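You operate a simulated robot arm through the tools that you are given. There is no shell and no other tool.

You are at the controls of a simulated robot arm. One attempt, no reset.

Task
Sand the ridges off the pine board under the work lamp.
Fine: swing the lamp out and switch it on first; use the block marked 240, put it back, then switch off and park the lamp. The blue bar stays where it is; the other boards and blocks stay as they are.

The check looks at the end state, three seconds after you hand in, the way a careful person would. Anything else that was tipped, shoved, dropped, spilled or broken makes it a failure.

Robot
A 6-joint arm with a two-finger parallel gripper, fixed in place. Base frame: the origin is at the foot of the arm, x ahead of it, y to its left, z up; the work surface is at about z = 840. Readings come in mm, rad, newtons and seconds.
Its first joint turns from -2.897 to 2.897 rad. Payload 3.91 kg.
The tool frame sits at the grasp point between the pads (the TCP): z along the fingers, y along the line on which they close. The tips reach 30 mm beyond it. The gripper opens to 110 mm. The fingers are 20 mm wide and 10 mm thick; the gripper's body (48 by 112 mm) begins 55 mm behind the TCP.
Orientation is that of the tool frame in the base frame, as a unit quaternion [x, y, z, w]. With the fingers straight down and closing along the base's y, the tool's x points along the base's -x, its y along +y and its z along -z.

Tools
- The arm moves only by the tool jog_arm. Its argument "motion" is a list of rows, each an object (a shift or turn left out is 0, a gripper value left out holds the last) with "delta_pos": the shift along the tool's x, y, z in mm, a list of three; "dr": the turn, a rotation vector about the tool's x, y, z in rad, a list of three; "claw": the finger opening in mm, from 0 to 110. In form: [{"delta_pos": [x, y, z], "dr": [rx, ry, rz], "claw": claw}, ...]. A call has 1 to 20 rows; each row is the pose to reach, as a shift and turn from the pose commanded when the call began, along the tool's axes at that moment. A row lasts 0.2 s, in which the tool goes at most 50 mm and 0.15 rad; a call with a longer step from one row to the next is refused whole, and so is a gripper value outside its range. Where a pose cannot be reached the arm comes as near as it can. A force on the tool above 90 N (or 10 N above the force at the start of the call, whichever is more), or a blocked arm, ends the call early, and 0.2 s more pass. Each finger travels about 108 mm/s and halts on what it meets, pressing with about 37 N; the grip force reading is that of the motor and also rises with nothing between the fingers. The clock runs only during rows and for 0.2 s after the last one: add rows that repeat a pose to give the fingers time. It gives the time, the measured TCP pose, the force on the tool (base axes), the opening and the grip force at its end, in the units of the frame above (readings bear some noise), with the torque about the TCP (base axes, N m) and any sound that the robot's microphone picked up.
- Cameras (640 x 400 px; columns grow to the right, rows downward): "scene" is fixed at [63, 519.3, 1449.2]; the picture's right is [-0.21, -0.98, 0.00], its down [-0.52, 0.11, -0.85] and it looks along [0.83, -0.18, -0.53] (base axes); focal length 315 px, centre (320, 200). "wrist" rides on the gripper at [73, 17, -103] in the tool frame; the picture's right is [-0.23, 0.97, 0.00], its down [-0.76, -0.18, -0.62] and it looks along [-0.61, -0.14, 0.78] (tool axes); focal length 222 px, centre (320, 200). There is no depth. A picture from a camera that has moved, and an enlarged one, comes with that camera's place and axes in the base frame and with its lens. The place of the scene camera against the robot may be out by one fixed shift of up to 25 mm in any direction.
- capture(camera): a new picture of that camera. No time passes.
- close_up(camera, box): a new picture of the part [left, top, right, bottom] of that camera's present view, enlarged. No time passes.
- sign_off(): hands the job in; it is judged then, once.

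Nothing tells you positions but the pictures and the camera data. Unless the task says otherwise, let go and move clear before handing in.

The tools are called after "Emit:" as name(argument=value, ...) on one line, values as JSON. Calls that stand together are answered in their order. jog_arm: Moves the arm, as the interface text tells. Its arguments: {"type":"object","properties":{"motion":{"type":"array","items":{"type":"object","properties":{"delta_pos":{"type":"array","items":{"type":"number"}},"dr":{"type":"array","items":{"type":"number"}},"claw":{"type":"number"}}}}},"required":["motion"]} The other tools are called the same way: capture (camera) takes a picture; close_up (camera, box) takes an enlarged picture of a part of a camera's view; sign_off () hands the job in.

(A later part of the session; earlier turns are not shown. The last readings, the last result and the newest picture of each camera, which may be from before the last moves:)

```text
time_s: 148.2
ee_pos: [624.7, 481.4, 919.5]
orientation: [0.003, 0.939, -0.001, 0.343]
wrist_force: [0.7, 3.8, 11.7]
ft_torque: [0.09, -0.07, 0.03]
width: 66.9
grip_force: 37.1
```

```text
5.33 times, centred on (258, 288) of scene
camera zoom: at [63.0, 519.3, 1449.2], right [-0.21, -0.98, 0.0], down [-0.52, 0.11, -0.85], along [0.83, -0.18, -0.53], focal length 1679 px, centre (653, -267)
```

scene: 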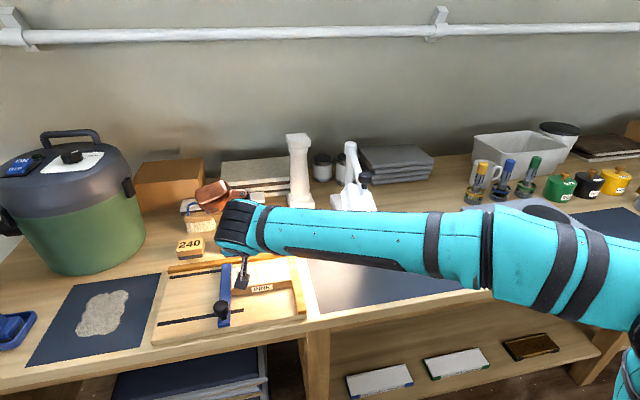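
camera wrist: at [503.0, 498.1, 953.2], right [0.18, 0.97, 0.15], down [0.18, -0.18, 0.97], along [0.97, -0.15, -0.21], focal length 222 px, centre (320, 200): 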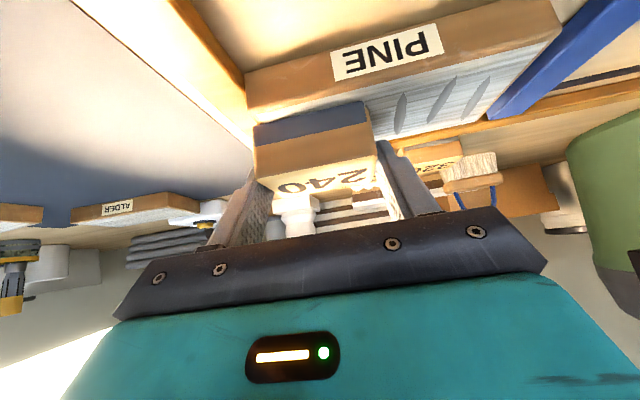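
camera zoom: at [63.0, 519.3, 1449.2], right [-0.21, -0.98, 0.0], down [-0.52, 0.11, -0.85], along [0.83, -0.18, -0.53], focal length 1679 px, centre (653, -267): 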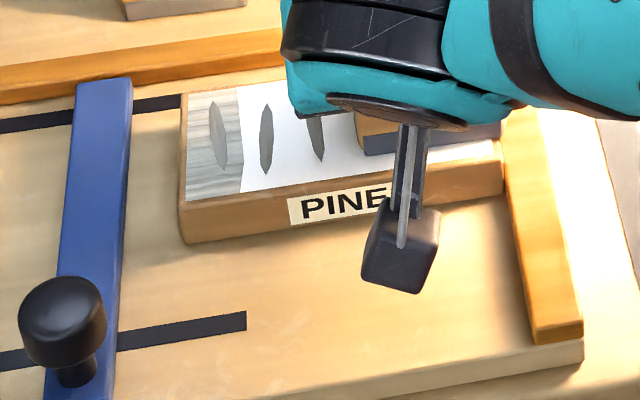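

Sanding is now working: the surface is turning smooth section by section and the force is dropping. I'll keep doing one-way strokes and start them further toward the +y end.

Emit:
jog_arm(motion=[{"delta_pos": [-4.5, 0, -5.4]}, {"delta_pos": [-4.5, 46, -5.4]}, {"delta_pos": [-4.5, 94, -5.4]}, {"delta_pos": [0.2, 94, 0.3]}, {"delta_pos": [0.2, 84, 0.3]}, {"delta_pos": [0.2, 74, 0.3]}, {"delta_pos": [0.2, 64, 0.3]}, {"delta_pos": [0.2, 54, 0.3]}, {"delta_pos": [0.2, 44, 0.3]}, {"delta_pos": [0.2, 34, 0.3]}, {"delta_pos": [0.2, 24, 0.3]}, {"delta_pos": [0.2, 14, 0.3]}, {"delta_pos": [0.2, 4, 0.3]}, {"delta_pos": [0.2, -4, 0.3]}])

Emit:
jog_arm(motion=[{"delta_pos": [-4.5, 0, -5.4]}, {"delta_pos": [-4.5, 49, -5.4]}, {"delta_pos": [-4.5, 98, -5.4]}, {"delta_pos": [0.2, 98, 0.3]}, {"delta_pos": [0.2, 88, 0.3]}, {"delta_pos": [0.2, 78, 0.3]}, {"delta_pos": [0.2, 68, 0.3]}, {"delta_pos": [0.2, 58, 0.3]}, {"delta_pos": [0.2, 48, 0.3]}, {"delta_pos": [0.2, 38, 0.3]}, {"delta_pos": [0.2, 28, 0.3]}, {"delta_pos": [0.2, 18, 0.3]}, {"delta_pos": [0.2, 8, 0.3]}, {"delta_pos": [0.2, 0, 0.3]}])

Emit:
jog_arm(motion=[{"delta_pos": [-5, 0, -6]}, {"delta_pos": [-13, 0, -15]}, {"delta_pos": [-28, 0, -33]}, {"delta_pos": [-28, 0, -33]}])

Emit:
close_up(camera="wrist", box=[250, 0, 550, 140])

Emit:
close_up(camera="scene", box=[205, 250, 310, 325])

```text
time_s: 151.2
ee_pos: [624.0, 475.9, 918.7]
orientation: [0.003, 0.939, -0.001, 0.343]
wrist_force: [-0.3, 4.6, 15.1]
ft_torque: [0.26, -0.12, 0.06]
width: 67.2
grip_force: 37.1
```

```text
time_s: 154.2
ee_pos: [624.2, 476.9, 918.8]
orientation: [0.004, 0.939, -0.002, 0.343]
wrist_force: [-0.9, 9.1, 26.2]
ft_torque: [0.43, -0.21, 0.1]
width: 67.2
grip_force: 37.2
```

```text
time_s: 155.2
ee_pos: [625.0, 475.9, 962.4]
orientation: [0.005, 0.939, -0.002, 0.343]
wrist_force: [0.0, -0.1, 0.3]
ft_torque: [0.01, 0.0, -0.04]
width: 67.3
grip_force: 36.9
```

```text
2.13 times, centred on (400, 70) of wrist
camera zoom: at [502.8, 494.8, 995.7], right [0.18, 0.97, 0.14], down [0.18, -0.18, 0.97], along [0.97, -0.15, -0.21], focal length 474 px, centre (149, 477)
```

zoom: 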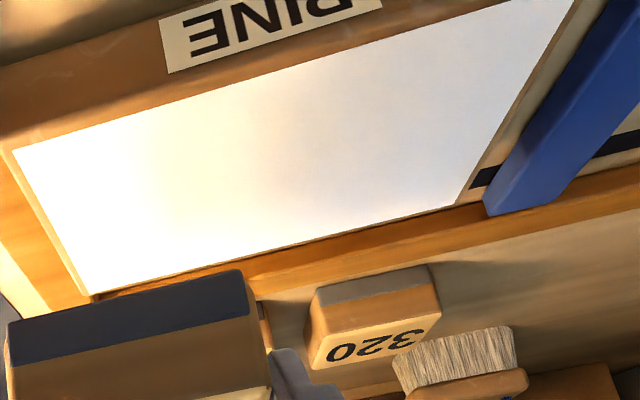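

```text
5.33 times, centred on (258, 288) of scene
camera zoom: at [63.0, 519.3, 1449.2], right [-0.21, -0.98, 0.0], down [-0.52, 0.11, -0.85], along [0.83, -0.18, -0.53], focal length 1679 px, centre (653, -267)
```

zoom: 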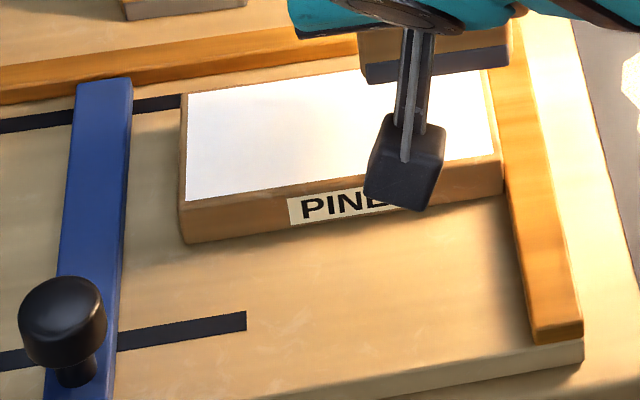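

All ridges are gone and the surface is smooth. I'll carry block 240 slowly back to its original spot, centred at (810, 713).

Emit:
jog_arm(motion=[{"delta_pos": [-2, 5, 2]}, {"delta_pos": [-6, 18, 5]}, {"delta_pos": [-12, 36, 10.5]}, {"delta_pos": [-18, 54, 16]}, {"delta_pos": [-24, 72, 21]}, {"delta_pos": [-30, 90, 26.5]}, {"delta_pos": [-36, 108, 32]}, {"delta_pos": [-42, 126, 37]}, {"delta_pos": [-48, 144, 42.5]}, {"delta_pos": [-54, 162, 48]}, {"delta_pos": [-60, 180, 53]}, {"delta_pos": [-66, 198, 58]}, {"delta_pos": [-72, 216, 64]}, {"delta_pos": [-77, 231, 68]}, {"delta_pos": [-78.9, 238, 69.9]}, {"delta_pos": [-78.9, 238, 69.9]}])

Emit:
jog_arm(motion=[{"delta_pos": [0, 0, 4]}, {"delta_pos": [0, 0, 14]}, {"delta_pos": [0, 0, 28]}, {"delta_pos": [0, 0, 42]}, {"delta_pos": [0, 0, 56]}, {"delta_pos": [0, 0, 68]}, {"delta_pos": [0, 0, 76]}, {"delta_pos": [0, 0, 80]}, {"delta_pos": [0, 0, 80]}])

Emit:
capture(camera="wrist")

Emit:
close_up(camera="wrist", box=[40, 60, 440, 240])

```text
time_s: 158.7
ee_pos: [730.4, 714.5, 957.7]
orientation: [0.004, 0.939, -0.002, 0.344]
wrist_force: [-0.8, -0.2, 0.2]
ft_torque: [-0.01, -0.02, 0.01]
width: 67.2
grip_force: 36.7
```

```text
time_s: 160.7
ee_pos: [782.6, 714.3, 897.5]
orientation: [0.004, 0.94, -0.003, 0.342]
wrist_force: [0.0, -0.1, 0.0]
ft_torque: [0.0, -0.04, -0.04]
width: 67.3
grip_force: 37.3
```

```text
taken
camera wrist: at [661.5, 731.4, 930.1], right [0.18, 0.97, 0.14], down [0.18, -0.18, 0.97], along [0.97, -0.15, -0.21], focal length 222 px, centre (320, 200)
```

wrist: 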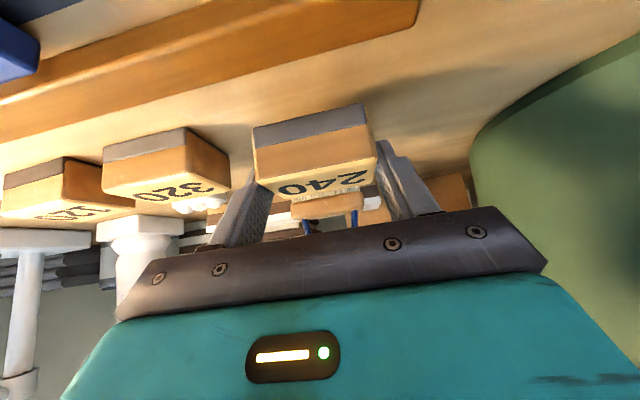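

```text
1.60 times, centred on (240, 150) of wrist
camera zoom: at [661.5, 731.4, 930.1], right [0.18, 0.97, 0.14], down [0.18, -0.18, 0.97], along [0.97, -0.15, -0.21], focal length 355 px, centre (448, 280)
```

zoom: 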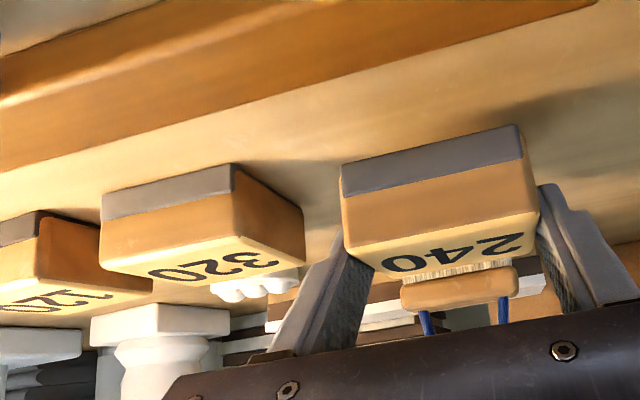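

Emit:
jog_arm(motion=[{"delta_pos": [-0.6, -0.4, 6]}, {"delta_pos": [-1.2, -0.8, 12]}, {"delta_pos": [-1.9, -1.2, 17]}, {"delta_pos": [-1.9, -1.2, 17]}])

Emit:
jog_arm(motion=[{"delta_pos": [0.6, 0, 0.8]}, {"delta_pos": [1.3, 0, 1.5]}, {"delta_pos": [1.3, 0, 1.5]}])

Emit:
jog_arm(motion=[{"delta_pos": [0.6, 0, 0.8]}, {"delta_pos": [1.3, 0, 1.5]}, {"delta_pos": [1.3, 0, 1.5]}])

```text
time_s: 161.7
ee_pos: [795.2, 711.6, 885.5]
orientation: [0.003, 0.939, -0.002, 0.343]
wrist_force: [0.4, -0.7, 0.2]
ft_torque: [-0.03, 0.04, -0.02]
width: 67.1
grip_force: 37.1
```

```text
time_s: 162.4
ee_pos: [797.0, 712.0, 883.8]
orientation: [0.004, 0.939, -0.002, 0.343]
wrist_force: [0.3, -0.5, -0.9]
ft_torque: [0.01, 0.0, 0.04]
width: 67.1
grip_force: 37.0
```

```text
time_s: 163.2
ee_pos: [795.9, 710.6, 881.9]
orientation: [0.004, 0.939, -0.002, 0.343]
wrist_force: [0.2, 0.4, -1.1]
ft_torque: [-0.03, 0.01, -0.01]
width: 67.3
grip_force: 37.1
```

Emit:
jog_arm(motion=[{"delta_pos": [0.3, 1, 0.4]}, {"delta_pos": [0.6, 1, 0.8]}, {"delta_pos": [0.6, 1, 0.8]}])

Emit:
jog_arm(motion=[{"delta_pos": [0.3, 0, 0.4]}, {"delta_pos": [0.6, 0, 0.8]}, {"delta_pos": [0.6, 0, 0.8]}])

Emit:
close_up(camera="wrist", box=[180, 80, 460, 240])

```text
time_s: 164.1
ee_pos: [796.7, 711.8, 882.3]
orientation: [0.003, 0.939, -0.002, 0.344]
wrist_force: [0.5, -0.7, -1.2]
ft_torque: [0.01, 0.02, -0.03]
width: 66.9
grip_force: 36.5
```

```text
time_s: 164.8
ee_pos: [795.6, 713.4, 880.2]
orientation: [0.004, 0.94, -0.001, 0.342]
wrist_force: [-0.1, -0.1, -0.7]
ft_torque: [-0.03, -0.02, -0.01]
width: 67.2
grip_force: 37.6
```

```text
2.29 times, centred on (320, 160) of wrist
camera zoom: at [674.1, 731.0, 913.3], right [0.18, 0.97, 0.14], down [0.18, -0.18, 0.97], along [0.97, -0.15, -0.21], focal length 508 px, centre (320, 291)
```

zoom: 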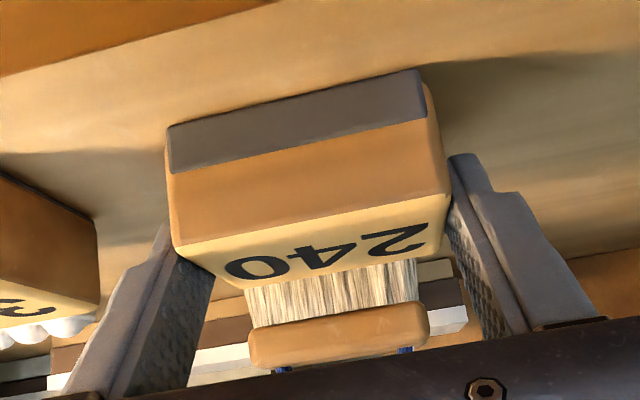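

Emit:
jog_arm(motion=[{"delta_pos": [0.3, 0, 0.4]}, {"delta_pos": [0.6, 0, 0.8]}, {"delta_pos": [0.6, 0, 0.8]}])

Emit:
jog_arm(motion=[{"delta_pos": [0.3, 0, 0.4]}, {"delta_pos": [0.6, 0, 0.8]}, {"delta_pos": [0.6, 0, 0.8]}])

```text
time_s: 165.7
ee_pos: [795.2, 712.8, 879.9]
orientation: [0.003, 0.94, -0.001, 0.342]
wrist_force: [1.6, 0.9, 8.1]
ft_torque: [0.02, -0.1, 0.02]
width: 67.4
grip_force: 37.0
```

```text
time_s: 166.4
ee_pos: [795.5, 712.7, 881.0]
orientation: [0.005, 0.939, -0.002, 0.344]
wrist_force: [3.7, 1.1, 19.3]
ft_torque: [-0.1, -0.16, -0.03]
width: 67.4
grip_force: 37.2
```

Emit:
jog_arm(motion=[{"delta_pos": [-0.7, 0, -0.9]}, {"delta_pos": [-0.7, 0, -0.9], "claw": 69}, {"delta_pos": [-0.7, 0, -0.9], "claw": 74}, {"delta_pos": [-0.7, 0, -0.9], "claw": 84}, {"delta_pos": [-0.7, 0, -0.9], "claw": 94}, {"delta_pos": [-0.7, 0, -0.9], "claw": 94}])

Emit:
jog_arm(motion=[{"delta_pos": [0, 0, -15]}, {"delta_pos": [0, 0, -45]}, {"delta_pos": [0, 0, -85]}, {"delta_pos": [0, 0, -120]}, {"delta_pos": [0, 0, -120]}])

Emit:
close_up(camera="wrist", box=[180, 40, 440, 200])

Emit:
capture(camera="scene")

```text
time_s: 167.8
ee_pos: [796.2, 712.9, 879.3]
orientation: [0.003, 0.939, -0.002, 0.343]
wrist_force: [-0.4, -0.3, 0.1]
ft_torque: [0.01, -0.02, 0.01]
width: 94.1
grip_force: 0.1
```

```text
time_s: 169.1
ee_pos: [718.2, 712.5, 973.6]
orientation: [0.003, 0.939, -0.002, 0.343]
wrist_force: [-0.7, -0.1, -0.2]
ft_torque: [-0.04, -0.02, 0.02]
width: 94.3
grip_force: 0.0
```

```text
2.46 times, centred on (310, 120) of wrist
camera zoom: at [597.1, 731.4, 1005.9], right [0.18, 0.97, 0.14], down [0.18, -0.18, 0.97], along [0.97, -0.15, -0.21], focal length 547 px, centre (345, 397)
```

zoom: 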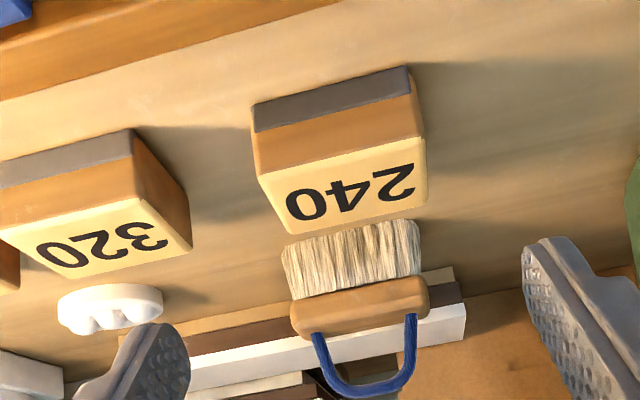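

```text
taken
```

scene: 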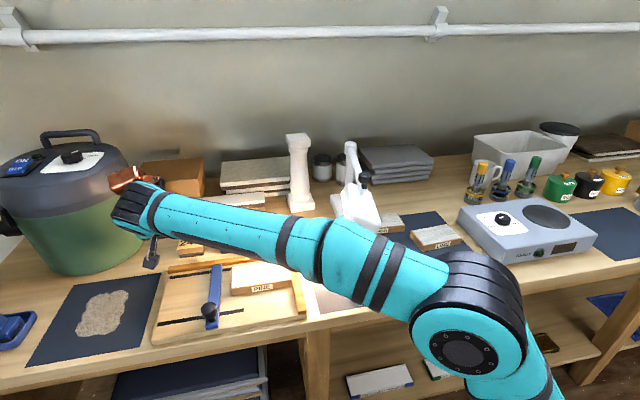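

Block 240 is back in its place. Next I'll restore the blue bar, which had been dragged about 25 mm, so I'll move to get a good look at it.

Emit:
jog_arm(motion=[{"delta_pos": [12, -5, -28], "claw": 60}, {"delta_pos": [24, -10, -56], "claw": 30}, {"delta_pos": [44, -15, -80], "claw": 0}, {"delta_pos": [70, -20, -104], "claw": 0}, {"delta_pos": [70, -20, -104], "claw": 0}])

Emit:
capture(camera="wrist")

Emit:
capture(camera="scene")

```text
time_s: 170.2
ee_pos: [599.4, 694.3, 1006.7]
orientation: [0.003, 0.939, -0.002, 0.343]
wrist_force: [-0.2, 0.7, -0.5]
ft_torque: [0.0, -0.02, 0.01]
width: 0.0
grip_force: 36.8
```

```text
taken
camera wrist: at [476.2, 712.9, 1040.0], right [0.18, 0.97, 0.14], down [0.18, -0.18, 0.97], along [0.97, -0.15, -0.21], focal length 222 px, centre (320, 200)
```

wrist: 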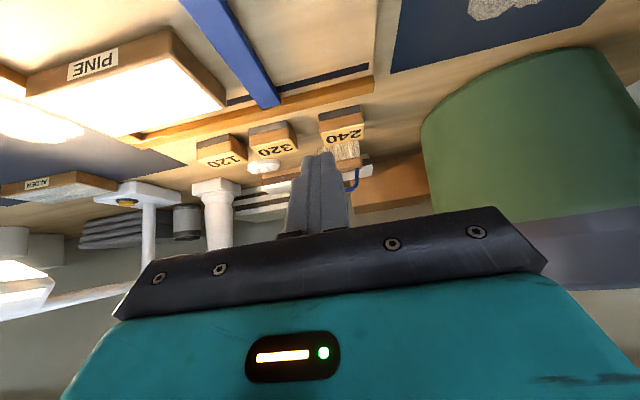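

```text
taken
```

scene: 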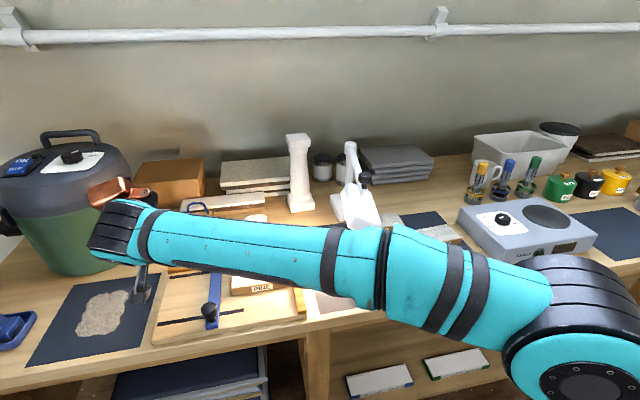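

Emit:
close_up(camera="wrist", box=[100, 0, 400, 150])

Emit:
close_up(camera="scene", box=[145, 250, 315, 350])

```text
2.13 times, centred on (250, 75) of wrist
camera zoom: at [476.2, 712.9, 1040.0], right [0.18, 0.97, 0.14], down [0.18, -0.18, 0.97], along [0.97, -0.15, -0.21], focal length 474 px, centre (469, 467)
```

zoom: 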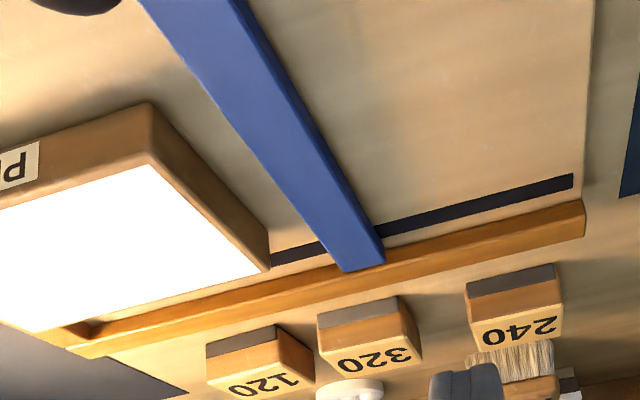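

```text
3.76 times, centred on (230, 300) of scene
camera zoom: at [63.0, 519.3, 1449.2], right [-0.21, -0.98, 0.0], down [-0.52, 0.11, -0.85], along [0.83, -0.18, -0.53], focal length 1185 px, centre (659, -176)
```

zoom: 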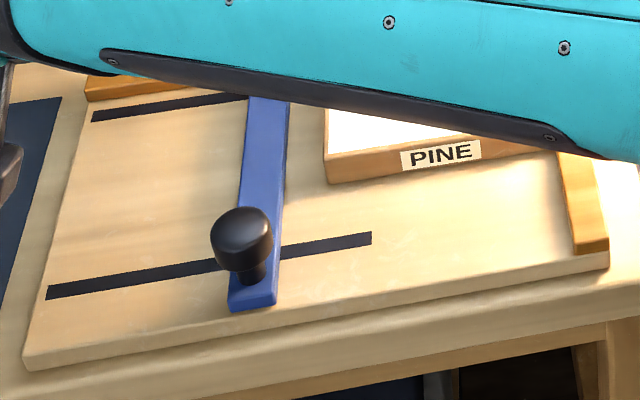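

Emit:
jog_arm(motion=[{"delta_pos": [0, -22, 0]}, {"delta_pos": [20, -22, 28]}, {"delta_pos": [40, -22, 56]}, {"delta_pos": [56, -22, 78]}, {"delta_pos": [64, -22, 89]}, {"delta_pos": [67, -22, 93.5]}, {"delta_pos": [67, -22, 93.5]}])

Emit:
capture(camera="wrist")

Emit:
close_up(camera="scene", box=[145, 230, 315, 350])

```text
time_s: 171.8
ee_pos: [607.0, 672.9, 890.9]
orientation: [0.003, 0.939, -0.002, 0.343]
wrist_force: [0.2, 0.4, -0.2]
ft_torque: [0.0, 0.0, 0.02]
width: 0.1
grip_force: 37.2
```

```text
taken
camera wrist: at [484.4, 691.3, 923.7], right [0.18, 0.97, 0.14], down [0.18, -0.18, 0.97], along [0.97, -0.15, -0.21], focal length 222 px, centre (320, 200)
```

wrist: 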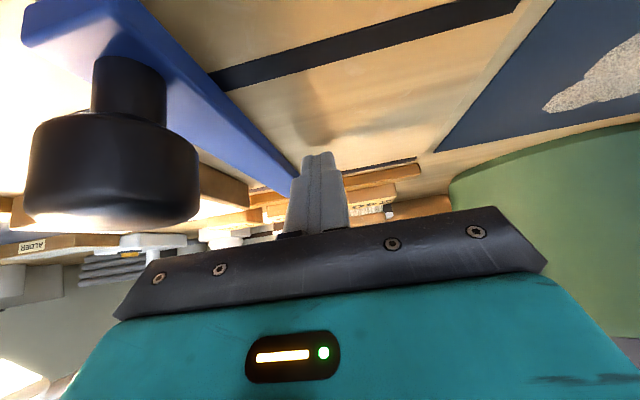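

```text
3.33 times, centred on (230, 290) of scene
camera zoom: at [63.0, 519.3, 1449.2], right [-0.21, -0.98, 0.0], down [-0.52, 0.11, -0.85], along [0.83, -0.18, -0.53], focal length 1049 px, centre (620, -100)
```

zoom: 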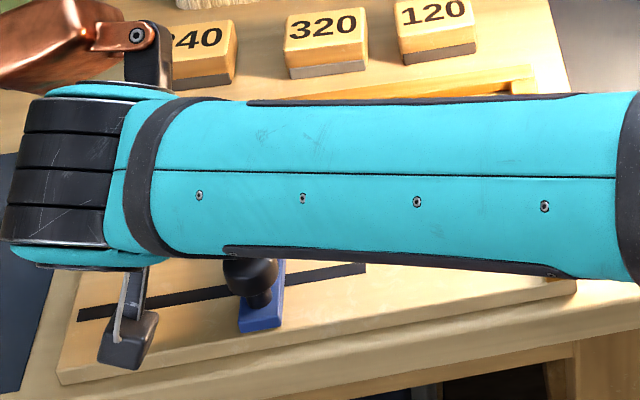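

Emit:
jog_arm(motion=[{"delta_pos": [0, -5, 0]}, {"delta_pos": [0, -10, 0]}, {"delta_pos": [0, -15, 0]}, {"delta_pos": [0, -18, 0]}])

Emit:
jog_arm(motion=[{"delta_pos": [0, -3, 0]}, {"delta_pos": [0, -6, 0]}, {"delta_pos": [0, -9, 0]}])

Emit:
close_up(camera="scene", box=[145, 230, 315, 350])

```text
time_s: 172.8
ee_pos: [607.1, 654.8, 891.3]
orientation: [0.004, 0.939, -0.002, 0.344]
wrist_force: [-0.3, 3.0, 0.6]
ft_torque: [0.05, 0.01, 0.04]
width: 0.0
grip_force: 37.4
```

```text
time_s: 173.7
ee_pos: [608.0, 645.0, 891.4]
orientation: [0.003, 0.939, -0.002, 0.344]
wrist_force: [-0.1, 2.4, 2.1]
ft_torque: [0.03, 0.02, 0.05]
width: 0.2
grip_force: 36.6
```

```text
3.33 times, centred on (230, 290) of scene
camera zoom: at [63.0, 519.3, 1449.2], right [-0.21, -0.98, 0.0], down [-0.52, 0.11, -0.85], along [0.83, -0.18, -0.53], focal length 1049 px, centre (620, -100)
```

zoom: 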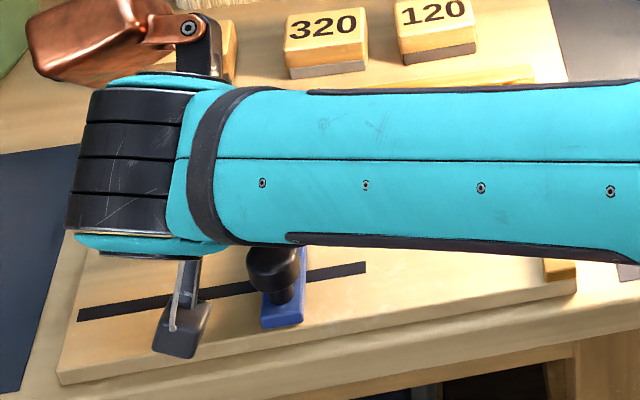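

Emit:
jog_arm(motion=[{"delta_pos": [0, -3, 0]}, {"delta_pos": [0, -6, 0]}, {"delta_pos": [0, -8, 0]}])

Emit:
jog_arm(motion=[{"delta_pos": [0, -1, 0]}, {"delta_pos": [0, -2, 0]}])

Emit:
close_up(camera="scene", box=[145, 230, 315, 350])

```text
time_s: 174.4
ee_pos: [606.2, 636.7, 890.1]
orientation: [0.003, 0.94, -0.002, 0.342]
wrist_force: [1.6, 1.7, -0.7]
ft_torque: [0.05, 0.0, 0.01]
width: 0.0
grip_force: 36.8
```

```text
time_s: 175.1
ee_pos: [606.6, 634.8, 890.4]
orientation: [0.004, 0.939, -0.002, 0.343]
wrist_force: [-0.9, 2.5, -2.6]
ft_torque: [0.09, 0.07, 0.06]
width: 0.2
grip_force: 36.8
```

```text
3.33 times, centred on (230, 290) of scene
camera zoom: at [63.0, 519.3, 1449.2], right [-0.21, -0.98, 0.0], down [-0.52, 0.11, -0.85], along [0.83, -0.18, -0.53], focal length 1049 px, centre (620, -100)
```

zoom: 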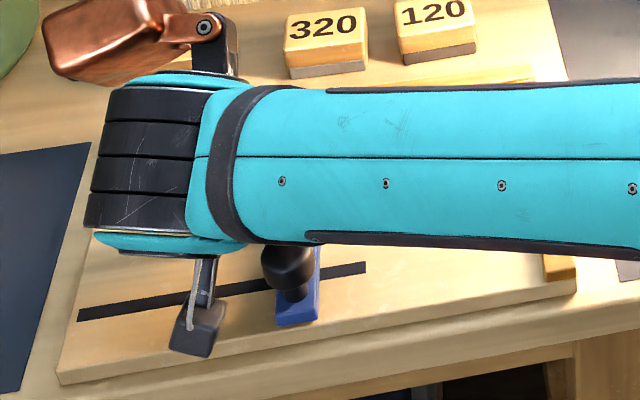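

Emit:
jog_arm(motion=[{"delta_pos": [0, -1, 0]}, {"delta_pos": [0, -1, 0]}])

Emit:
jog_arm(motion=[{"delta_pos": [0, -1, 0]}, {"delta_pos": [0, -1, 0]}])

Emit:
close_up(camera="scene", box=[140, 190, 320, 350])

```text
time_s: 175.7
ee_pos: [607.2, 635.0, 891.1]
orientation: [0.004, 0.939, -0.002, 0.343]
wrist_force: [-1.2, 2.3, -1.2]
ft_torque: [0.04, 0.01, 0.03]
width: 0.0
grip_force: 37.2
```

```text
time_s: 176.2
ee_pos: [606.5, 633.8, 890.5]
orientation: [0.003, 0.939, -0.002, 0.343]
wrist_force: [-0.3, 2.3, 1.9]
ft_torque: [0.04, -0.03, 0.03]
width: 0.3
grip_force: 37.2
```

```text
2.50 times, centred on (230, 270) of scene
camera zoom: at [63.0, 519.3, 1449.2], right [-0.21, -0.98, 0.0], down [-0.52, 0.11, -0.85], along [0.83, -0.18, -0.53], focal length 787 px, centre (545, 25)
```

zoom: 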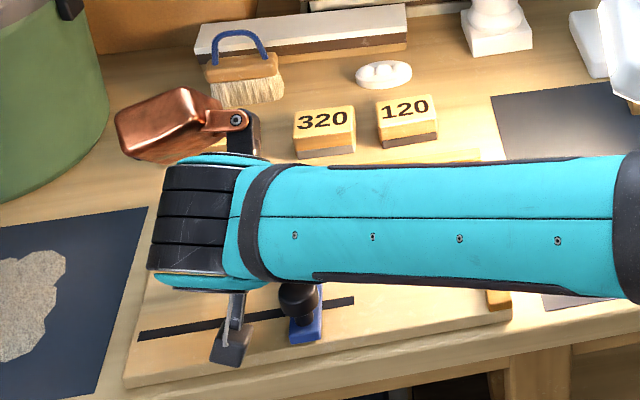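

Emit:
close_up(camera="scene", box=[160, 200, 320, 320])

Emit:
close_up(camera="wrist", box=[0, 0, 400, 240])

```text
3.33 times, centred on (240, 260) of scene
camera zoom: at [63.0, 519.3, 1449.2], right [-0.21, -0.98, 0.0], down [-0.52, 0.11, -0.85], along [0.83, -0.18, -0.53], focal length 1049 px, centre (587, 0)
```

zoom: 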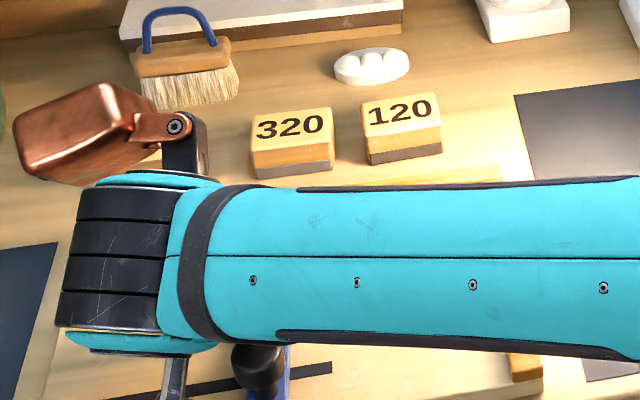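

```text
1.60 times, centred on (200, 120) of wrist
camera zoom: at [484.5, 651.5, 923.5], right [0.18, 0.97, 0.14], down [0.18, -0.18, 0.97], along [0.97, -0.15, -0.21], focal length 355 px, centre (512, 328)
```

zoom: 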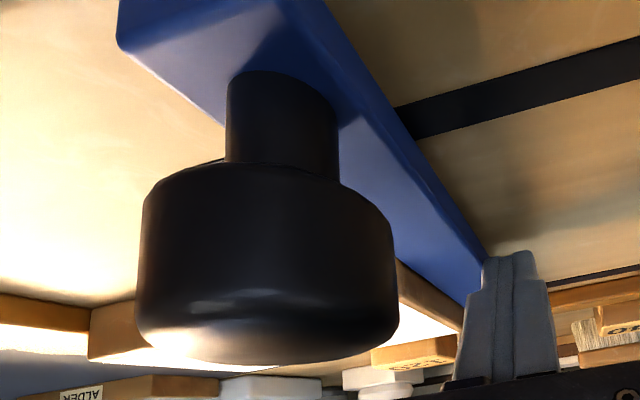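

The bar's knob is back within about 1 px of its original image position. I'll back away from it and lift clear.

Emit:
jog_arm(motion=[{"delta_pos": [0, 6, 0]}, {"delta_pos": [0, 18, 0]}, {"delta_pos": [-20, 18, -24]}, {"delta_pos": [-48, 18, -57]}, {"delta_pos": [-76, 18, -90]}, {"delta_pos": [-104, 18, -123]}, {"delta_pos": [-132, 18, -156]}, {"delta_pos": [-160, 18, -189]}, {"delta_pos": [-188, 18, -222]}, {"delta_pos": [-216, 18, -255]}, {"delta_pos": [-216, 18, -255]}])

Emit:
capture(camera="scene")

Emit:
capture(camera="wrist")

```text
time_s: 178.7
ee_pos: [606.3, 651.5, 1226.5]
orientation: [0.003, 0.939, -0.001, 0.343]
wrist_force: [-0.2, 0.0, 0.5]
ft_torque: [-0.02, -0.03, 0.01]
width: 0.0
grip_force: 36.8
```

```text
taken
```

scene: 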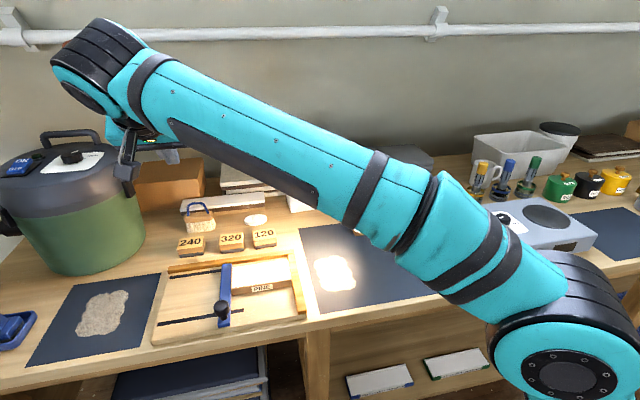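

```text
taken
camera wrist: at [484.0, 669.6, 1259.4], right [0.18, 0.97, 0.14], down [0.18, -0.18, 0.97], along [0.97, -0.15, -0.21], focal length 222 px, centre (320, 200)
```

wrist: 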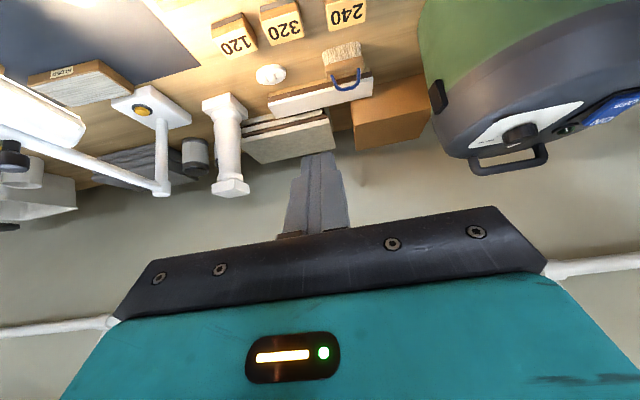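

Emit:
close_up(camera="scene", box=[140, 190, 320, 350])

```text
2.50 times, centred on (230, 270) of scene
camera zoom: at [63.0, 519.3, 1449.2], right [-0.21, -0.98, 0.0], down [-0.52, 0.11, -0.85], along [0.83, -0.18, -0.53], focal length 787 px, centre (545, 25)
```

zoom: 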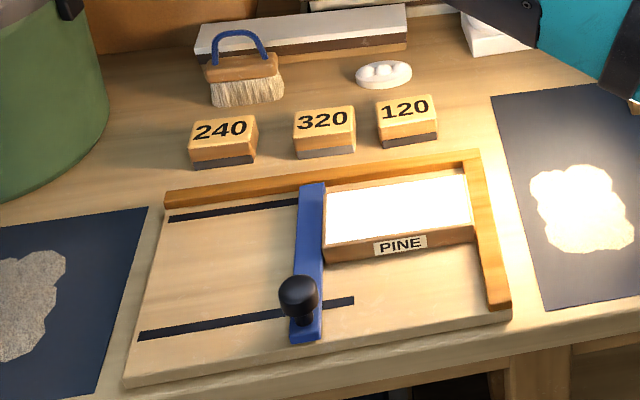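

Emit:
close_up(camera="scene", box=[290, 220, 410, 310])

Emit:
close_up(camera="scene", box=[40, 270, 160, 360])

```text
4.44 times, centred on (350, 265) of scene
camera zoom: at [63.0, 519.3, 1449.2], right [-0.21, -0.98, 0.0], down [-0.52, 0.11, -0.85], along [0.83, -0.18, -0.53], focal length 1399 px, centre (187, -89)
```

zoom: 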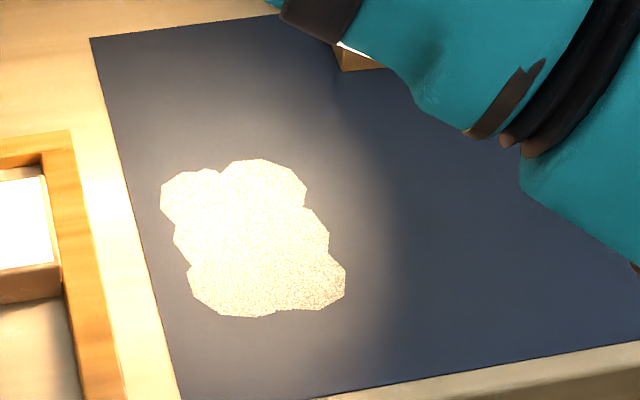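

```text
4.44 times, centred on (100, 315) of scene
camera zoom: at [63.0, 519.3, 1449.2], right [-0.21, -0.98, 0.0], down [-0.52, 0.11, -0.85], along [0.83, -0.18, -0.53], focal length 1399 px, centre (1298, -311)
```

zoom: 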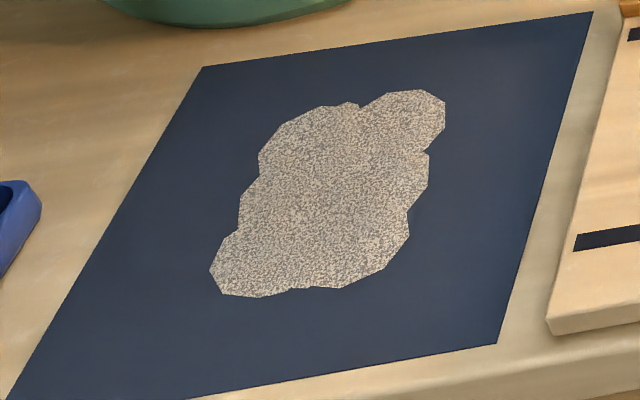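

The tray matches its starting layout, and the new patch on the right mat is just sanding dust. Next I'll go back over the lamp to switch it off, using the same approach pose that worked before.

Emit:
jog_arm(motion=[{"delta_pos": [0.6, -44, -3.7], "dr": [0, -0.007, 0]}, {"delta_pos": [1.2, -89, -7.4], "dr": [0, -0.014, 0]}, {"delta_pos": [1.9, -134, -11.1], "dr": [0, -0.021, 0]}, {"delta_pos": [2.5, -179, -14.9], "dr": [0, -0.028, 0]}, {"delta_pos": [3.1, -224, -18.6], "dr": [0, -0.035, 0]}, {"delta_pos": [3.8, -269, -22.4], "dr": [0, -0.042, 0]}, {"delta_pos": [4.4, -314, -26.1], "dr": [0, -0.049, 0]}, {"delta_pos": [5, -359, -29.9], "dr": [0, -0.056, 0]}, {"delta_pos": [5.7, -404, -33.6], "dr": [0, -0.063, 0]}, {"delta_pos": [6.3, -449, -37.4], "dr": [0, -0.07, 0]}, {"delta_pos": [6.9, -494, -41.1], "dr": [0, -0.077, 0]}, {"delta_pos": [7.5, -539, -44.9], "dr": [0, -0.084, 0]}, {"delta_pos": [8.2, -584, -48.6], "dr": [0, -0.091, 0]}, {"delta_pos": [8.8, -628.4, -52.3], "dr": [0, -0.095, 0]}, {"delta_pos": [8.8, -628.4, -52.3], "dr": [0, -0.095, 0]}])

```text
time_s: 181.8
ee_pos: [562.6, 21.8, 1260.3]
orientation: [0.003, 0.922, -0.002, 0.387]
wrist_force: [1.1, -0.5, 0.8]
ft_torque: [-0.04, -0.02, -0.02]
width: 0.0
grip_force: 36.8
```

Emit:
jog_arm(motion=[{"delta_pos": [-5, 0, 15.7], "dr": [-0.0934, 0, -0.0918]}, {"delta_pos": [-10, 0, 31.4], "dr": [-0.1868, 0, -0.1835]}, {"delta_pos": [-15, 0, 47], "dr": [-0.28, 0, -0.2753]}, {"delta_pos": [-20.3, 0, 62.7], "dr": [-0.3735, 0, -0.367]}, {"delta_pos": [-25.4, 0, 78.4], "dr": [-0.467, 0, -0.4588]}, {"delta_pos": [-30.5, 0, 94], "dr": [-0.56, 0, -0.5505]}, {"delta_pos": [-35.5, 1, 109.8], "dr": [-0.6536, 0, -0.6423]}, {"delta_pos": [-40.6, 1, 125.5], "dr": [-0.747, 0, -0.734]}, {"delta_pos": [-40.6, 1, 125.5], "dr": [-0.747, 0, -0.734]}])

Emit:
jog_arm(motion=[{"dr": [0, 0, 0.148]}, {"dr": [0, 0, 0.296]}, {"dr": [0, 0, 0.444]}, {"dr": [0, 0, 0.592]}, {"dr": [0, 0, 0.74]}, {"dr": [0, 0, 0.888]}, {"dr": [0, 0, 1.036]}, {"dr": [0, 0, 1.184]}, {"dr": [0, 0, 1.332]}, {"dr": [0, 0, 1.48]}, {"dr": [0, 0, 1.628]}, {"dr": [0, 0, 1.776]}, {"dr": [0, 0, 1.92]}, {"dr": [0, 0, 1.92]}])

Emit:
capture(camera="wrist")

```text
time_s: 183.8
ee_pos: [679.9, 23.2, 1201.1]
orientation: [-0.458, 0.801, 0.191, 0.335]
wrist_force: [-0.2, 0.0, 0.1]
ft_torque: [-0.01, 0.0, 0.02]
width: 0.1
grip_force: 37.2
```

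```text
time_s: 186.8
ee_pos: [679.5, 23.3, 1201.6]
orientation: [0.394, 0.834, 0.385, 0.036]
wrist_force: [0.1, 0.3, 0.1]
ft_torque: [0.03, 0.01, -0.02]
width: 0.4
grip_force: 36.9
```

```text
taken
camera wrist: at [603.5, 16.9, 1303.7], right [0.77, 0.23, 0.6], down [0.19, -0.97, 0.13], along [0.61, 0.01, -0.79], focal length 222 px, centre (320, 200)
```

wrist: 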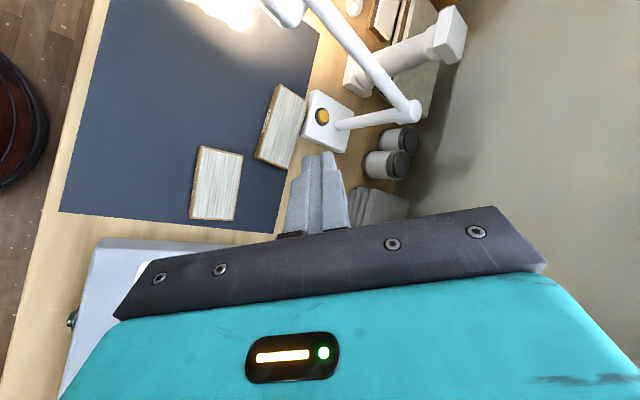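

Emit:
jog_arm(motion=[{"delta_pos": [-18, 5, 43]}, {"delta_pos": [-36, 10, 86]}, {"delta_pos": [-55, 15, 130]}, {"delta_pos": [-73.5, 20.3, 173]}, {"delta_pos": [-73.5, 20.3, 218]}, {"delta_pos": [-73.5, 20.3, 263]}, {"delta_pos": [-73.5, 20.3, 305]}, {"delta_pos": [-73.5, 20.3, 335]}, {"delta_pos": [-73.5, 20.3, 353]}, {"delta_pos": [-73.5, 20.3, 353]}])

Emit:
close_up(camera="wrist", box=[220, 80, 420, 240])

```text
time_s: 189.1
ee_pos: [870.7, 197.0, 950.6]
orientation: [0.394, 0.834, 0.384, 0.036]
wrist_force: [-0.6, 0.0, -0.2]
ft_torque: [0.01, 0.03, 0.0]
width: 0.0
grip_force: 36.8
```

```text
2.50 times, centred on (320, 160) of wrist
camera zoom: at [793.5, 190.3, 1051.7], right [0.77, 0.23, 0.6], down [0.19, -0.97, 0.13], along [0.61, 0.01, -0.79], focal length 555 px, centre (320, 300)
```

zoom: 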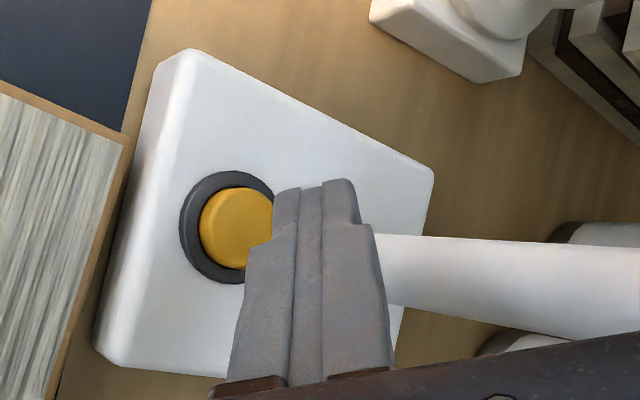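

Emit:
jog_arm(motion=[{"delta_pos": [-3, -8, 8.4]}, {"delta_pos": [-6, -16, 16.8]}, {"delta_pos": [-8.8, -24.1, 25.3]}, {"delta_pos": [-8.8, -24.1, 25.3]}])

Emit:
jog_arm(motion=[{"delta_pos": [-0.5, -1.3, 1.4]}, {"delta_pos": [-0.7, -2, 2.1]}])

```text
time_s: 190.1
ee_pos: [870.1, 198.6, 913.4]
orientation: [0.394, 0.834, 0.385, 0.035]
wrist_force: [-0.4, 0.4, -0.3]
ft_torque: [-0.02, -0.01, 0.0]
width: 0.0
grip_force: 37.0
```

```text
time_s: 190.7
ee_pos: [871.6, 199.0, 910.0]
orientation: [0.393, 0.835, 0.385, 0.036]
wrist_force: [-0.8, -0.8, 2.4]
ft_torque: [0.01, 0.0, -0.01]
width: 0.1
grip_force: 36.9
heard: click
```

Emit:
jog_arm(motion=[{"delta_pos": [2.5, 6.7, -7]}, {"delta_pos": [6, 16, -17]}, {"delta_pos": [9.8, 26.8, -28]}, {"delta_pos": [9.8, 26.8, -28]}])

Emit:
capture(camera="scene")

```text
time_s: 191.7
ee_pos: [872.6, 198.2, 950.6]
orientation: [0.394, 0.834, 0.386, 0.036]
wrist_force: [0.0, -0.3, -0.6]
ft_torque: [0.0, -0.03, 0.03]
width: 0.0
grip_force: 37.0
```

```text
taken
```

scene: 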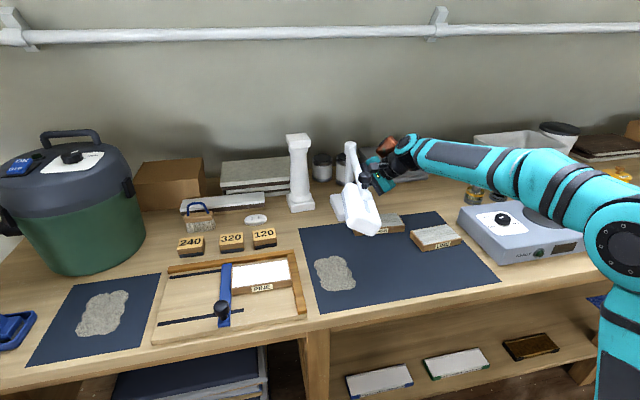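

The lamp is off. I'll retreat the same way, unroll the tool and go back to the lamp knob to park it.

Emit:
jog_arm(motion=[{"delta_pos": [0, 0, -45]}, {"delta_pos": [0, 0, -90]}, {"delta_pos": [0, 0, -135]}, {"delta_pos": [0, 0, -180]}, {"delta_pos": [18, -5, -223]}, {"delta_pos": [36, -10, -267]}, {"delta_pos": [55, -15, -310]}, {"delta_pos": [73, -20, -353]}, {"delta_pos": [73, -20, -353]}])

Emit:
jog_arm(motion=[{"dr": [0, 0, -0.148]}, {"dr": [0, 0, -0.296]}, {"dr": [0, 0, -0.444]}, {"dr": [0, 0, -0.592]}, {"dr": [0, 0, -0.74]}, {"dr": [0, 0, -0.888]}, {"dr": [0, 0, -1.036]}, {"dr": [0, 0, -1.184]}, {"dr": [0, 0, -1.332]}, {"dr": [0, 0, -1.48]}, {"dr": [0, 0, -1.628]}, {"dr": [0, 0, -1.776]}, {"dr": [0, 0, -1.92]}, {"dr": [0, 0, -1.92]}])

Emit:
jog_arm(motion=[{"delta_pos": [0, 13, -10.7], "dr": [0.0934, 0, 0.0918]}, {"delta_pos": [0, 26, -21.4], "dr": [0.1868, 0, 0.1835]}, {"delta_pos": [0, 39, -32], "dr": [0.28, 0, 0.2753]}, {"delta_pos": [0, 52, -42.7], "dr": [0.3735, 0, 0.367]}, {"delta_pos": [0, 65, -53.4], "dr": [0.467, 0, 0.4588]}, {"delta_pos": [0, 78, -64], "dr": [0.56, 0, 0.5505]}, {"delta_pos": [0, 91, -74.8], "dr": [0.6536, 0, 0.6423]}, {"delta_pos": [0, 104, -85.5], "dr": [0.747, 0, 0.734], "claw": 66}, {"delta_pos": [0, 104, -85.5], "dr": [0.747, 0, 0.734], "claw": 66}, {"delta_pos": [0, 104, -85.5], "dr": [0.747, 0, 0.734], "claw": 66}])

```text
time_s: 193.7
ee_pos: [683.0, 25.1, 1203.2]
orientation: [0.394, 0.834, 0.384, 0.035]
wrist_force: [-0.3, -0.2, 0.0]
ft_torque: [0.0, 0.04, -0.02]
width: 0.1
grip_force: 37.0
```

```text
time_s: 196.7
ee_pos: [680.4, 24.6, 1202.3]
orientation: [-0.458, 0.8, 0.19, 0.336]
wrist_force: [-1.2, 0.2, 0.4]
ft_torque: [0.01, 0.03, -0.02]
width: 0.3
grip_force: 36.7
```

```text
time_s: 198.8
ee_pos: [560.1, 27.3, 1261.4]
orientation: [0.003, 0.922, -0.002, 0.387]
wrist_force: [-0.1, -1.1, 0.4]
ft_torque: [0.0, -0.01, -0.01]
width: 66.2
grip_force: 0.0
```

Emit:
jog_arm(motion=[{"delta_pos": [6.6, 38, 12]}, {"delta_pos": [13.2, 76, 24]}, {"delta_pos": [19.9, 114, 36]}, {"delta_pos": [26.5, 152, 48]}, {"delta_pos": [33, 190, 60]}, {"delta_pos": [39.8, 227.2, 71.7]}, {"delta_pos": [39.8, 227.2, 71.7]}])

Emit:
capture(camera="wrist")

```text
time_s: 200.4
ee_pos: [583.9, 251.4, 1183.8]
orientation: [0.004, 0.923, -0.003, 0.386]
wrist_force: [-0.1, -0.1, 0.5]
ft_torque: [-0.02, 0.04, 0.02]
width: 66.0
grip_force: 0.1
```

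```text
taken
camera wrist: at [459.6, 270.1, 1204.0], right [0.17, 0.97, 0.16], down [0.09, -0.18, 0.98], along [0.98, -0.15, -0.11], focal length 222 px, centre (320, 200)
```

wrist: 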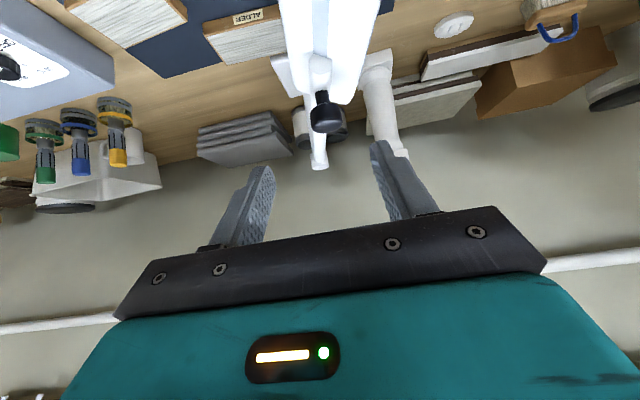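

Emit:
jog_arm(motion=[{"delta_pos": [0, 1, 30]}, {"delta_pos": [0, 3, 60]}, {"delta_pos": [0, 3, 70]}, {"delta_pos": [0, 3, 70]}])

Emit:
capture(camera="wrist")

```text
time_s: 201.4
ee_pos: [635.7, 254.3, 1132.7]
orientation: [0.004, 0.922, -0.002, 0.387]
wrist_force: [-0.2, -0.3, -0.6]
ft_torque: [0.02, 0.0, -0.01]
width: 65.9
grip_force: 0.0
```

```text
taken
camera wrist: at [511.4, 271.8, 1153.7], right [0.17, 0.97, 0.16], down [0.09, -0.18, 0.98], along [0.98, -0.15, -0.11], focal length 222 px, centre (320, 200)
```

wrist: 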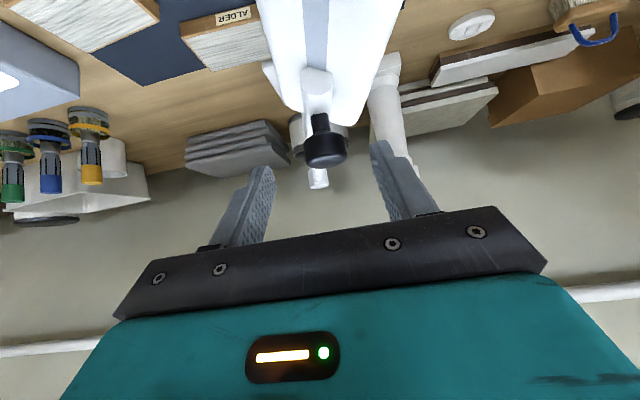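

Emit:
jog_arm(motion=[{"delta_pos": [0, 2.5, 15]}, {"delta_pos": [-0.6, 2.5, 30]}, {"delta_pos": [-1.3, 2.5, 39]}, {"delta_pos": [-1.3, 2.5, 39]}])

Emit:
capture(camera="wrist")

```text
time_s: 202.4
ee_pos: [664.7, 256.8, 1106.9]
orientation: [0.005, 0.922, -0.003, 0.386]
wrist_force: [0.5, -0.7, -0.3]
ft_torque: [0.0, -0.04, -0.01]
width: 66.1
grip_force: 0.0
```

```text
taken
camera wrist: at [540.1, 274.8, 1127.8], right [0.17, 0.97, 0.16], down [0.09, -0.18, 0.98], along [0.98, -0.15, -0.11], focal length 222 px, centre (320, 200)
```

wrist: 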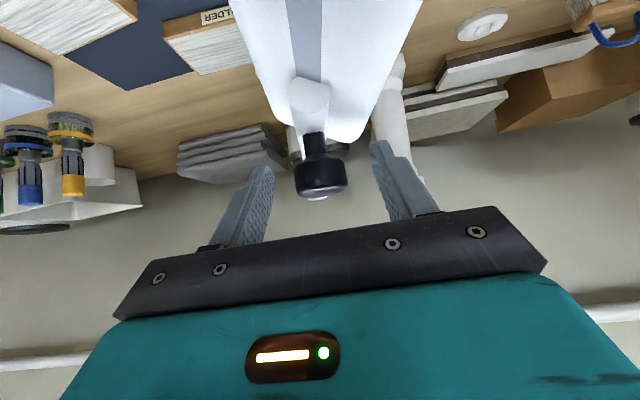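

Emit:
jog_arm(motion=[{"claw": 50}, {"claw": 40}, {"claw": 32}, {"claw": 26}, {"claw": 26}, {"claw": 26}])

```text
time_s: 203.8
ee_pos: [665.3, 255.9, 1108.8]
orientation: [0.004, 0.922, -0.002, 0.387]
wrist_force: [0.1, -0.2, -0.9]
ft_torque: [0.51, 0.09, 0.18]
width: 31.1
grip_force: 45.3
```

I have the knob gripped again. I'll reverse the swing along the fitted circle, centre (929, 209) and radius 270.

Emit:
jog_arm(motion=[{"delta_pos": [1.2, -7.5, -1.2]}, {"delta_pos": [2.4, -15.1, -2.4]}, {"delta_pos": [3.2, -29.2, -3.3]}, {"delta_pos": [3.5, -43.3, -3.5]}, {"delta_pos": [3.4, -57.4, -3.4]}, {"delta_pos": [2.8, -71.5, -2.7]}, {"delta_pos": [1.5, -85.6, -1.5]}, {"delta_pos": [-0.2, -99.5, 0.3]}, {"delta_pos": [-2.5, -113.3, 2.5]}, {"delta_pos": [-5.1, -126.9, 5.3]}, {"delta_pos": [-8.4, -140.2, 8.6]}, {"delta_pos": [-12.1, -153.3, 12.3]}, {"delta_pos": [-16.3, -166.1, 16.6]}, {"delta_pos": [-16.3, -166.1, 16.6]}])

Emit:
capture(camera="scene")

```text
time_s: 206.8
ee_pos: [685.3, 90.1, 1109.2]
orientation: [0.004, 0.922, -0.003, 0.387]
wrist_force: [2.9, 1.6, 6.7]
ft_torque: [0.19, -0.39, 0.11]
width: 31.4
grip_force: 45.1
```

```text
taken
```

scene: 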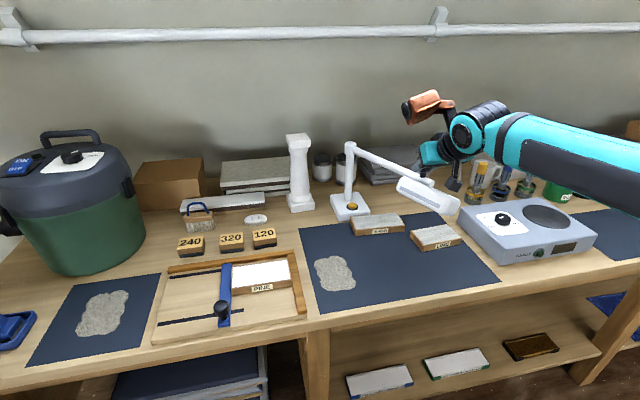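

Emit:
jog_arm(motion=[{"delta_pos": [-4.6, -12.4, 4.7]}, {"delta_pos": [-9.8, -24.6, 9.9]}, {"delta_pos": [-15.3, -36.3, 15.5]}, {"delta_pos": [-21.3, -47.5, 21.6]}, {"delta_pos": [-27.6, -58.4, 28.1]}, {"delta_pos": [-34.4, -68.7, 34.9]}, {"delta_pos": [-41.5, -78.5, 42.2]}, {"delta_pos": [-49, -87.8, 49.8]}, {"delta_pos": [-56.8, -96.5, 57.7]}, {"delta_pos": [-64.9, -104.6, 65.9]}, {"delta_pos": [-73.4, -112.1, 74.5]}, {"delta_pos": [-82, -118.9, 83.2]}, {"delta_pos": [-90.9, -125.1, 92.3]}, {"delta_pos": [-100, -130.7, 101.5]}, {"delta_pos": [-100, -130.7, 101.5]}])

```text
time_s: 210.1
ee_pos: [828.1, -42.7, 1109.3]
orientation: [0.004, 0.922, -0.002, 0.387]
wrist_force: [5.5, 10.7, -1.6]
ft_torque: [0.53, -0.11, -0.19]
width: 31.5
grip_force: 44.8
```

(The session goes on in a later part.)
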